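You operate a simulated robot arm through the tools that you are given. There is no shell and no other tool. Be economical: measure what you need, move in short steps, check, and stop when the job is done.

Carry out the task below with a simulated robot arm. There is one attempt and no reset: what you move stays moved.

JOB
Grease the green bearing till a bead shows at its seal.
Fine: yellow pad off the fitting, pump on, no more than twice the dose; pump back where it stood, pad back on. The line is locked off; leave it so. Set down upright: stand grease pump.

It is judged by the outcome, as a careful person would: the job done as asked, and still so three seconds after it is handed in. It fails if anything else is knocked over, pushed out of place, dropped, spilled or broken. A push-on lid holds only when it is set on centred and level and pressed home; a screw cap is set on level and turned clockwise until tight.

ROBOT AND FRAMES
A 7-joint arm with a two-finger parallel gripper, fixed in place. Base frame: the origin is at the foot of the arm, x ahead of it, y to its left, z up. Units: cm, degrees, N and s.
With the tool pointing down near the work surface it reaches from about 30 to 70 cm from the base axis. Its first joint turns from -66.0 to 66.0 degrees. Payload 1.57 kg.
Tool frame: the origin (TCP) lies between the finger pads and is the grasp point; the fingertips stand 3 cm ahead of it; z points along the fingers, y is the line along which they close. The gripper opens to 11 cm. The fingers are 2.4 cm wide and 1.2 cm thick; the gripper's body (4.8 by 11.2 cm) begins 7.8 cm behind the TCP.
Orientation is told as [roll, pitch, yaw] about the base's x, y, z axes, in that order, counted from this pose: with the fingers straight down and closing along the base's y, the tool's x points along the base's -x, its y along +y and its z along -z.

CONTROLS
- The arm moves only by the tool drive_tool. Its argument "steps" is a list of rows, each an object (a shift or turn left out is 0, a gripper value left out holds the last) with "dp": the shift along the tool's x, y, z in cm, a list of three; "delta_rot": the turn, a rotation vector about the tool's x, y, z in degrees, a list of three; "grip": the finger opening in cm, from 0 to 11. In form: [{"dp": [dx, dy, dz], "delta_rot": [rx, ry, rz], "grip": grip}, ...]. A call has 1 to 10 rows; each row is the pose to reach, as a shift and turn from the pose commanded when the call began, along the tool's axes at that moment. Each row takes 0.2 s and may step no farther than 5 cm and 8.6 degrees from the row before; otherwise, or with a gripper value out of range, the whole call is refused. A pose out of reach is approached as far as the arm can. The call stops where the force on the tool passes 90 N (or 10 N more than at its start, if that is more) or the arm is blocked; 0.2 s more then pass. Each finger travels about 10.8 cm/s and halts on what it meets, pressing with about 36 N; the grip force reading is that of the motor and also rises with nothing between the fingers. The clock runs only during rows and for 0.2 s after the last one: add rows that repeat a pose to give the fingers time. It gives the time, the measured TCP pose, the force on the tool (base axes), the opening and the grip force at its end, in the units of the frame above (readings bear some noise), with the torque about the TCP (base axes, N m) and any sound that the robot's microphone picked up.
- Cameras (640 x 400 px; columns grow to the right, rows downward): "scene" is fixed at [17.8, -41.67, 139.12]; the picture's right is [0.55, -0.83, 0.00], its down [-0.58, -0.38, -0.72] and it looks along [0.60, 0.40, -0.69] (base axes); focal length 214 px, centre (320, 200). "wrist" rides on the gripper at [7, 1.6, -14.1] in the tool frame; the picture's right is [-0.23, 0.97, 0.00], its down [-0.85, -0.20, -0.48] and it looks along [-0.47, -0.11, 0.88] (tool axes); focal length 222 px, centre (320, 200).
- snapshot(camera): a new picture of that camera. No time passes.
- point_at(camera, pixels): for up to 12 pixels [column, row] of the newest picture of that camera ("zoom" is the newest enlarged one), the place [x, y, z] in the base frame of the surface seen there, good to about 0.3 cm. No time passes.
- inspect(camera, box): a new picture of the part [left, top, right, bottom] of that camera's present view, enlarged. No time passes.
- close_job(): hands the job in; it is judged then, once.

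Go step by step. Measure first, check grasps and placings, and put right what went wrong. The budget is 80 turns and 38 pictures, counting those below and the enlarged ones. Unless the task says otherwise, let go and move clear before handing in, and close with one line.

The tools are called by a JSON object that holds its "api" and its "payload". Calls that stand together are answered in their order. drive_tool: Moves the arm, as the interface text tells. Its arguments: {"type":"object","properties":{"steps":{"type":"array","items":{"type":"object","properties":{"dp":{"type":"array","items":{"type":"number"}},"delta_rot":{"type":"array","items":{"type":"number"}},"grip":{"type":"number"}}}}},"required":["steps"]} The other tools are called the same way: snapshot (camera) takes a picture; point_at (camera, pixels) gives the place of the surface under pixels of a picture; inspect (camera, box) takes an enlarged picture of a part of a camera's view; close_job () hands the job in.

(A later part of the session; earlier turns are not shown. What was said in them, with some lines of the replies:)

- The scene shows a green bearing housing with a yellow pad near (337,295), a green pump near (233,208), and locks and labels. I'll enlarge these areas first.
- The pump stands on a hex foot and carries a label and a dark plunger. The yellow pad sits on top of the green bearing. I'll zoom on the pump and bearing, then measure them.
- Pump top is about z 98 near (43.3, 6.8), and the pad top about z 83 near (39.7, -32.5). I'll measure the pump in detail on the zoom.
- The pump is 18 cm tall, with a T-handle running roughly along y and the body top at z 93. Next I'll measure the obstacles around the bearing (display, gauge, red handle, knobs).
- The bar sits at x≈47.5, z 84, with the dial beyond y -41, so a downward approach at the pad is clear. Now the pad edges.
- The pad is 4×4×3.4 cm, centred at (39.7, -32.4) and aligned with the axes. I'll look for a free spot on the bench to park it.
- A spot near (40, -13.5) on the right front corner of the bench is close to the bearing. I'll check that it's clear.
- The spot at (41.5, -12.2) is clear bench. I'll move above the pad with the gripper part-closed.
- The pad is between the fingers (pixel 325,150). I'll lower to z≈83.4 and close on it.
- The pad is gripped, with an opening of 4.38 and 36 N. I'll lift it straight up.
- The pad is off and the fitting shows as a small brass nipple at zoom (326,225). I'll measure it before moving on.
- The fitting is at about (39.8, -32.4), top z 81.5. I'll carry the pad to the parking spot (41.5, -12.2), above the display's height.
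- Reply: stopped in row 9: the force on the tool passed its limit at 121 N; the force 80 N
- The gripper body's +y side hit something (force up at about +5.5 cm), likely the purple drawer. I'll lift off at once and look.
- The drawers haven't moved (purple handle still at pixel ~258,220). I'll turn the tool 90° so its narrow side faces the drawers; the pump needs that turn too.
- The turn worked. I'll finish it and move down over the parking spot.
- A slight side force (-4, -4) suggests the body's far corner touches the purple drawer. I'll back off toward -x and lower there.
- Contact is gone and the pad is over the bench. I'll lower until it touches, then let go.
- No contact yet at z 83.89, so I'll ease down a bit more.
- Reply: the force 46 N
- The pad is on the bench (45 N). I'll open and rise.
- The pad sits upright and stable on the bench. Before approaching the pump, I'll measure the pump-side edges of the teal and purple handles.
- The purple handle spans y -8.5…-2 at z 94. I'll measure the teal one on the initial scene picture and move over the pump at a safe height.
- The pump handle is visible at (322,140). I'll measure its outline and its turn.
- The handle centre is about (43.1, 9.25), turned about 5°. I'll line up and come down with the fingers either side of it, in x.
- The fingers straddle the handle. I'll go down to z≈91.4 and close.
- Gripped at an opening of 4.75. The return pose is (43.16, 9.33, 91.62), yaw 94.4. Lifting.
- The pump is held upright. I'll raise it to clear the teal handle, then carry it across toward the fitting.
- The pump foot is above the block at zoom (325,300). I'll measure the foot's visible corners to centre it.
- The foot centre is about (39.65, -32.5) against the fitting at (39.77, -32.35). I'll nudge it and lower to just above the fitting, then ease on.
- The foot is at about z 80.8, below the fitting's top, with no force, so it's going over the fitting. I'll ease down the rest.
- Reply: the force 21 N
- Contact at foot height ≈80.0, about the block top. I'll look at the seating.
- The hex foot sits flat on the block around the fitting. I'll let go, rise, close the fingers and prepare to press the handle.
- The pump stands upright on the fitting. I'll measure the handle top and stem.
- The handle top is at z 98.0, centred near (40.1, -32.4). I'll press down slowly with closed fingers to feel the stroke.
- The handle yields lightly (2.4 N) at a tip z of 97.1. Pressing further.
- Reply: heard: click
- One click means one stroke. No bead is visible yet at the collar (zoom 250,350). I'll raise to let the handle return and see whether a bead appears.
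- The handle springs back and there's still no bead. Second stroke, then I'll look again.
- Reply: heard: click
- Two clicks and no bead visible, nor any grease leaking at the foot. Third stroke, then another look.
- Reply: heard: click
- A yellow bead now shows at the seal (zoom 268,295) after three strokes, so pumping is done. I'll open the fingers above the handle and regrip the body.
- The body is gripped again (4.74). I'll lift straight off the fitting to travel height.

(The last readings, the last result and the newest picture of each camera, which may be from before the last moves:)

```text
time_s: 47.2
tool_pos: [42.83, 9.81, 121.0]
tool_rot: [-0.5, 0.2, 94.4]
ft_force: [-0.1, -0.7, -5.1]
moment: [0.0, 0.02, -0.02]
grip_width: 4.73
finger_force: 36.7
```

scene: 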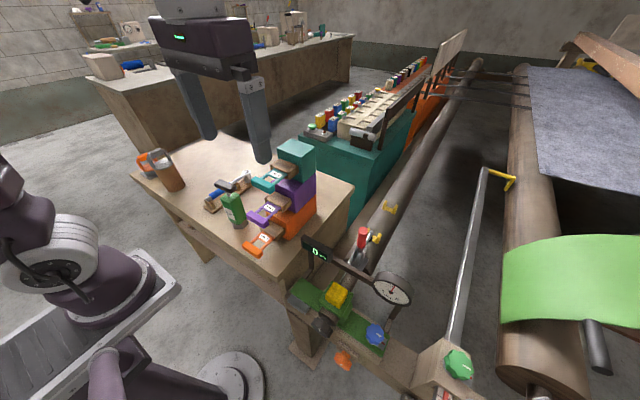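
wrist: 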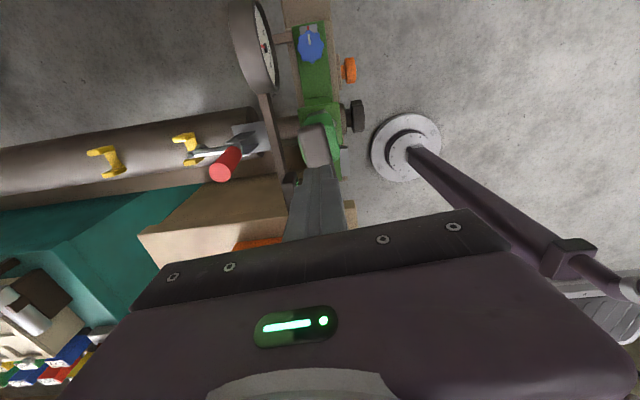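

It's over its old place with the same offset as on lifting. I'll lower it back in one run, then ease down.

{"api": "drive_tool", "payload": {"steps": [{"dp": [0, 0, 4.5]}, {"dp": [0, 0, 9]}, {"dp": [0, 0, 13.5]}, {"dp": [0, 0, 18]}, {"dp": [0, 0, 22.5]}, {"dp": [0, 0, 26]}, {"dp": [0, 0, 28]}, {"dp": [0, 0, 28.9]}, {"dp": [0, 0, 28.9]}]}}

{"api": "drive_tool", "payload": {"steps": [{"dp": [0, 0, 0.15]}, {"dp": [0, 0, 0.3]}, {"dp": [0, 0, 0.4]}, {"dp": [0, 0, 0.4]}]}}

```text
time_s: 49.2
tool_pos: [43.34, 9.74, 92.29]
tool_rot: [-0.5, 0.1, 94.5]
ft_force: [1.0, -0.3, -5.6]
moment: [-0.02, 0.04, 0.03]
grip_width: 4.73
finger_force: 36.0
```

```text
time_s: 50.2
tool_pos: [43.27, 9.79, 91.93]
tool_rot: [-0.6, 0.0, 94.6]
ft_force: [-0.5, 0.8, 33.1]
moment: [-0.08, 0.95, -0.1]
grip_width: 4.76
finger_force: 35.8
```

It's touching down, but y reads about 0.4 cm farther than before. I'll lift a little, correct, and set down.

{"api": "drive_tool", "payload": {"steps": [{"dp": [0, 0, -0.5]}, {"dp": [0.4, 0.05, -0.5]}, {"dp": [0.4, 0.05, -0.2]}, {"dp": [0.4, 0.05, -0.05]}, {"dp": [0.4, 0.05, -0.05]}]}}

```text
time_s: 51.5
tool_pos: [43.08, 9.21, 91.96]
tool_rot: [-0.6, 0.1, 94.5]
ft_force: [-2.1, 0.4, 12.4]
moment: [0.02, 0.66, 0.03]
grip_width: 4.71
finger_force: 36.3
```

The pump is standing on the bench (12 N) at (43.1, 9.2). I'll open and rise clear.

{"api": "drive_tool", "payload": {"steps": [{"dp": [0, 0, 0], "grip": 5.5}, {"dp": [0, 0, 0], "grip": 8}, {"dp": [0, 0, 0], "grip": 8}, {"dp": [0, 0, -4]}, {"dp": [0, 0, -8.5]}, {"dp": [0, 0, -13]}, {"dp": [0, 0, -17.5]}, {"dp": [0, 0, -22]}, {"dp": [0, 0, -22]}]}}

{"api": "inspect", "payload": {"camera": "scene", "box": [195, 150, 345, 290]}}

```text
time_s: 53.5
tool_pos: [43.04, 9.11, 113.73]
tool_rot: [-0.4, 0.1, 94.4]
ft_force: [0.3, -0.1, 0.5]
moment: [0.0, 0.0, -0.01]
grip_width: 8.0
finger_force: 0.1
```

```text
2.86 times, centred on (270, 220) of scene
```

zoom: 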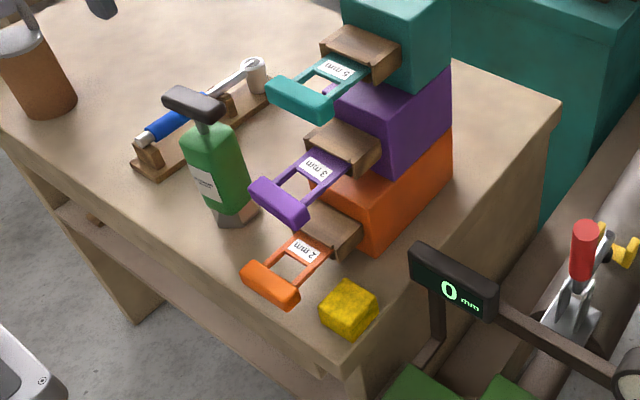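

The pump stands upright in its place. I'll check the pump and pad positions.

{"api": "point_at", "payload": {"camera": "zoom", "pixels": [[165, 94], [220, 110], [345, 282], [378, 292], [352, 320], [320, 302], [350, 300], [320, 318], [350, 335]]}}

```text
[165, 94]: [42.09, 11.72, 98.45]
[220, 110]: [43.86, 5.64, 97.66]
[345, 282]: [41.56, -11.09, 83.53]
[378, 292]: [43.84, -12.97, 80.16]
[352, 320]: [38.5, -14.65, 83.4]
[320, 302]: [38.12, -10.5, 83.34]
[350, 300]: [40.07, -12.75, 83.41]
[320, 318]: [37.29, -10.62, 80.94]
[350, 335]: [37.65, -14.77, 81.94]
```

The pad centre is about (39.75, -12.75). I'll move above it and square the tool to yaw 90.

{"api": "drive_tool", "payload": {"steps": [{"dp": [0, 0, -2], "delta_rot": [0, 0, 4.4]}, {"dp": [4.5, 1, -2], "delta_rot": [0, 0, 4.4]}, {"dp": [9, 2, -2], "delta_rot": [0, 0, 4.4]}, {"dp": [13.5, 3, -2], "delta_rot": [0, 0, 4.4]}, {"dp": [18, 4.1, -2], "delta_rot": [0, 0, 4.4], "grip": 6.2}, {"dp": [21.6, 4.98, 0], "delta_rot": [0, 0, 4.4], "grip": 6.2}, {"dp": [21.6, 4.98, 4.5], "delta_rot": [0, 0, 4.4], "grip": 6.2}, {"dp": [21.6, 4.98, 9], "delta_rot": [0, 0, 4.4], "grip": 6.2}, {"dp": [21.6, 4.98, 13.5], "delta_rot": [0, 0, 4.4], "grip": 6.2}, {"dp": [21.6, 4.98, 13.5], "delta_rot": [0, 0, 4.4], "grip": 6.2}]}}

{"api": "drive_tool", "payload": {"steps": [{"dp": [0, 0, 4]}, {"dp": [0, 0, 8]}, {"dp": [0, 0, 11]}, {"dp": [0, 0, 11]}]}}

```text
time_s: 55.6
tool_pos: [39.62, -12.37, 100.54]
tool_rot: [-0.5, 0.1, 90.0]
ft_force: [-0.8, -0.1, 1.0]
moment: [0.01, -0.05, -0.01]
grip_width: 6.19
finger_force: 0.0
```

```text
time_s: 56.6
tool_pos: [39.74, -12.65, 89.49]
tool_rot: [-0.5, 0.0, 90.1]
ft_force: [0.0, 0.5, -0.7]
moment: [0.01, 0.01, 0.0]
grip_width: 6.19
finger_force: 0.1
```

{"api": "drive_tool", "payload": {"steps": [{"dp": [0.12, 0, 3]}, {"dp": [0.12, 0, 5]}, {"dp": [0.12, 0, 5.6]}, {"dp": [0.12, 0, 5.6], "grip": 5}, {"dp": [0.12, 0, 5.6], "grip": 3}, {"dp": [0.12, 0, 5.6], "grip": 3}, {"dp": [0.12, 0, 5.6], "grip": 3}]}}

{"api": "drive_tool", "payload": {"steps": [{"dp": [0, 0, -2]}, {"dp": [0, 0, -6]}, {"dp": [0, 0, -10.5]}, {"dp": [0, 0, -15]}, {"dp": [0, 0, -15]}]}}

```text
time_s: 58.2
tool_pos: [39.98, -12.94, 83.95]
tool_rot: [-0.6, 0.1, 90.1]
ft_force: [0.3, 0.1, -0.4]
moment: [0.02, 0.02, 0.0]
grip_width: 4.41
finger_force: 35.9
```

```text
time_s: 59.5
tool_pos: [39.82, -12.81, 98.91]
tool_rot: [-0.4, 0.1, 90.2]
ft_force: [0.2, -1.0, -0.6]
moment: [0.0, 0.02, 0.0]
grip_width: 4.42
finger_force: 35.7
```

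The pad is held. I'll travel to the fitting while turning back to yaw 0, so the pad goes on as it was.

{"api": "drive_tool", "payload": {"steps": [{"dp": [4, 0, -1], "delta_rot": [0, 0, 8.5]}, {"dp": [8, 0, -1], "delta_rot": [0, 0, 17]}, {"dp": [12, 0, -1], "delta_rot": [0, 0, 25.5]}, {"dp": [16, 0, -1], "delta_rot": [0, 0, 34]}, {"dp": [19.55, 0, -1], "delta_rot": [0, 0, 42.5]}, {"dp": [19.55, 0, -1], "delta_rot": [0, 0, 51]}, {"dp": [19.55, 0, -1], "delta_rot": [0, 0, 59.5]}, {"dp": [19.55, 0, -1], "delta_rot": [0, 0, 68]}, {"dp": [19.55, 0, -1], "delta_rot": [0, 0, 76.5]}, {"dp": [19.55, 0, -1], "delta_rot": [0, 0, 85]}]}}

{"api": "drive_tool", "payload": {"steps": [{"dp": [0, 0, 0], "delta_rot": [0, 0, 5]}, {"dp": [0, 0, 4], "delta_rot": [0, 0, 5]}, {"dp": [0, 0, 8], "delta_rot": [0, 0, 5]}, {"dp": [0, 0, 10.5], "delta_rot": [0, 0, 5]}, {"dp": [0, 0, 10.5], "delta_rot": [0, 0, 5]}]}}

{"api": "inspect", "payload": {"camera": "scene", "box": [285, 240, 385, 340]}}

```text
time_s: 61.6
tool_pos: [39.65, -32.48, 99.8]
tool_rot: [-0.1, -0.4, 4.9]
ft_force: [0.4, 0.7, 0.4]
moment: [0.03, -0.03, -0.04]
grip_width: 4.43
finger_force: 36.1
```

```text
time_s: 62.9
tool_pos: [39.78, -32.39, 89.36]
tool_rot: [-0.1, -0.5, 0.1]
ft_force: [-0.7, 0.3, -0.1]
moment: [0.02, 0.01, 0.01]
grip_width: 4.41
finger_force: 36.1
```

```text
4.00 times, centred on (335, 290) of scene
```

zoom: 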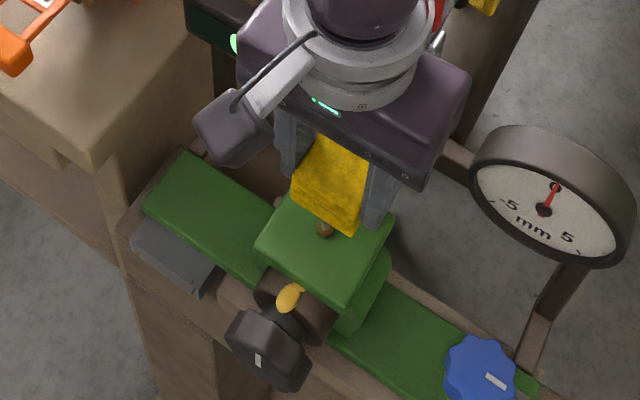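

The bead is clearly visible, and the pad is over the fitting. I'll lower and press home gently.

{"api": "drive_tool", "payload": {"steps": [{"dp": [0, 0, 2]}, {"dp": [0, 0, 4]}, {"dp": [0, 0, 4.7]}, {"dp": [0, 0, 5.2]}, {"dp": [0, 0, 5.5]}, {"dp": [0, 0, 5.5]}]}}

{"api": "drive_tool", "payload": {"steps": [{"dp": [0, 0, 0.15]}, {"dp": [0, 0, 0.3]}, {"dp": [0, 0, 0.3]}]}}

```text
time_s: 64.2
tool_pos: [40.0, -32.36, 83.85]
tool_rot: [-0.1, -0.5, 0.0]
ft_force: [0.1, -0.2, -0.6]
moment: [0.03, -0.03, 0.02]
grip_width: 4.43
finger_force: 36.0
```

```text
time_s: 65.0
tool_pos: [39.94, -32.39, 83.54]
tool_rot: [0.0, -0.5, 0.1]
ft_force: [-0.4, 0.5, 6.4]
moment: [0.03, 0.07, 0.0]
grip_width: 4.41
finger_force: 36.1
```

The pad is just touching (6 N), but x reads about 0.2 too far. I'll raise slightly, correct, and press home.

{"api": "drive_tool", "payload": {"steps": [{"dp": [0, 0, -0.5]}, {"dp": [0.2, 0, -0.5]}, {"dp": [0.2, 0, -0.1]}, {"dp": [0.2, 0, 0.15]}, {"dp": [0.2, 0, 0.3]}, {"dp": [0.2, 0, 0.3]}]}}

```text
time_s: 66.5
tool_pos: [39.69, -32.46, 83.44]
tool_rot: [-0.3, -0.8, 0.1]
ft_force: [-0.2, 6.8, 53.7]
moment: [0.33, 0.09, 0.01]
grip_width: 4.39
finger_force: 35.8
```

Pressed home with 54 N at (39.7, -32.45, 83.4), the same height as when it was first gripped. I'll let go and rise.

{"api": "drive_tool", "payload": {"steps": [{"dp": [0, 0, -0.2], "grip": 5}, {"dp": [0, 0, -0.2], "grip": 6.5}, {"dp": [0, 0, -0.2], "grip": 6.5}, {"dp": [0, 0, -4]}, {"dp": [0, 0, -9]}, {"dp": [0, 0, -14]}, {"dp": [0, 0, -19]}, {"dp": [0, 0, -24]}, {"dp": [0, 0, -27]}, {"dp": [0, 0, -27]}]}}

{"api": "snapshot", "payload": {"camera": "scene"}}

{"api": "inspect", "payload": {"camera": "scene", "box": [285, 240, 385, 340]}}

```text
time_s: 68.7
tool_pos: [39.22, -32.54, 110.45]
tool_rot: [-0.1, -0.5, 0.0]
ft_force: [0.8, -0.3, 0.5]
moment: [-0.03, 0.0, 0.03]
grip_width: 6.51
finger_force: 0.2
```

```text
3 pictures are left
```

scene: 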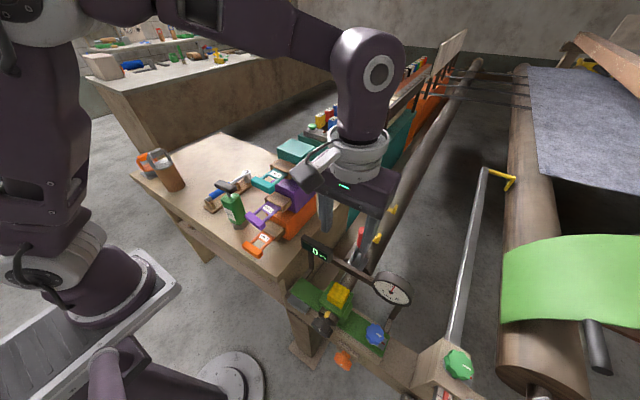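

```text
4.00 times, centred on (335, 290) of scene
```

zoom: 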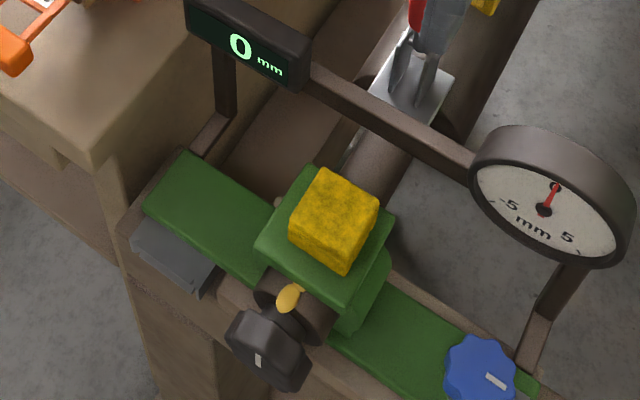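

The pad is back, square on the block, and the bead shows at (290,298). One last measurement of the pad and the pump.

{"api": "point_at", "payload": {"camera": "zoom", "pixels": [[324, 174], [376, 208], [343, 256], [292, 218], [335, 215], [345, 268], [294, 235]]}}

{"api": "point_at", "payload": {"camera": "scene", "pixels": [[220, 183], [233, 188], [226, 186]]}}

```text
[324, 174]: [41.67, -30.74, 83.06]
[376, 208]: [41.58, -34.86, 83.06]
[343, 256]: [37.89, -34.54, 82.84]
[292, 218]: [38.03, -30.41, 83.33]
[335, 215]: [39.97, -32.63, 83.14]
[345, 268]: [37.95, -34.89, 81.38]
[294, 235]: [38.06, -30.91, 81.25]
```

```text
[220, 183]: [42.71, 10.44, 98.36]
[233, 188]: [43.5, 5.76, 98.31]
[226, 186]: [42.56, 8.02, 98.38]
```

The pad is centred at about (39.8, -32.6) with its top at z 83.1, as before, and the pump stands where it was. Everything is clear, so I'm handing in.

{"api": "close_job", "payload": {}}

```text
The job is handed in.
```

The green bearing is greased: a bead showed at its seal after three pump strokes, and I stopped there. The pump is back upright where it stood, within about half a centimetre; the pad is pressed back on the fitting, and the lock-off was not touched. While parking the pad, the gripper bumped the drawer stack once, at about 120 N by the force reading, but nothing shifted in the pictures afterwards.
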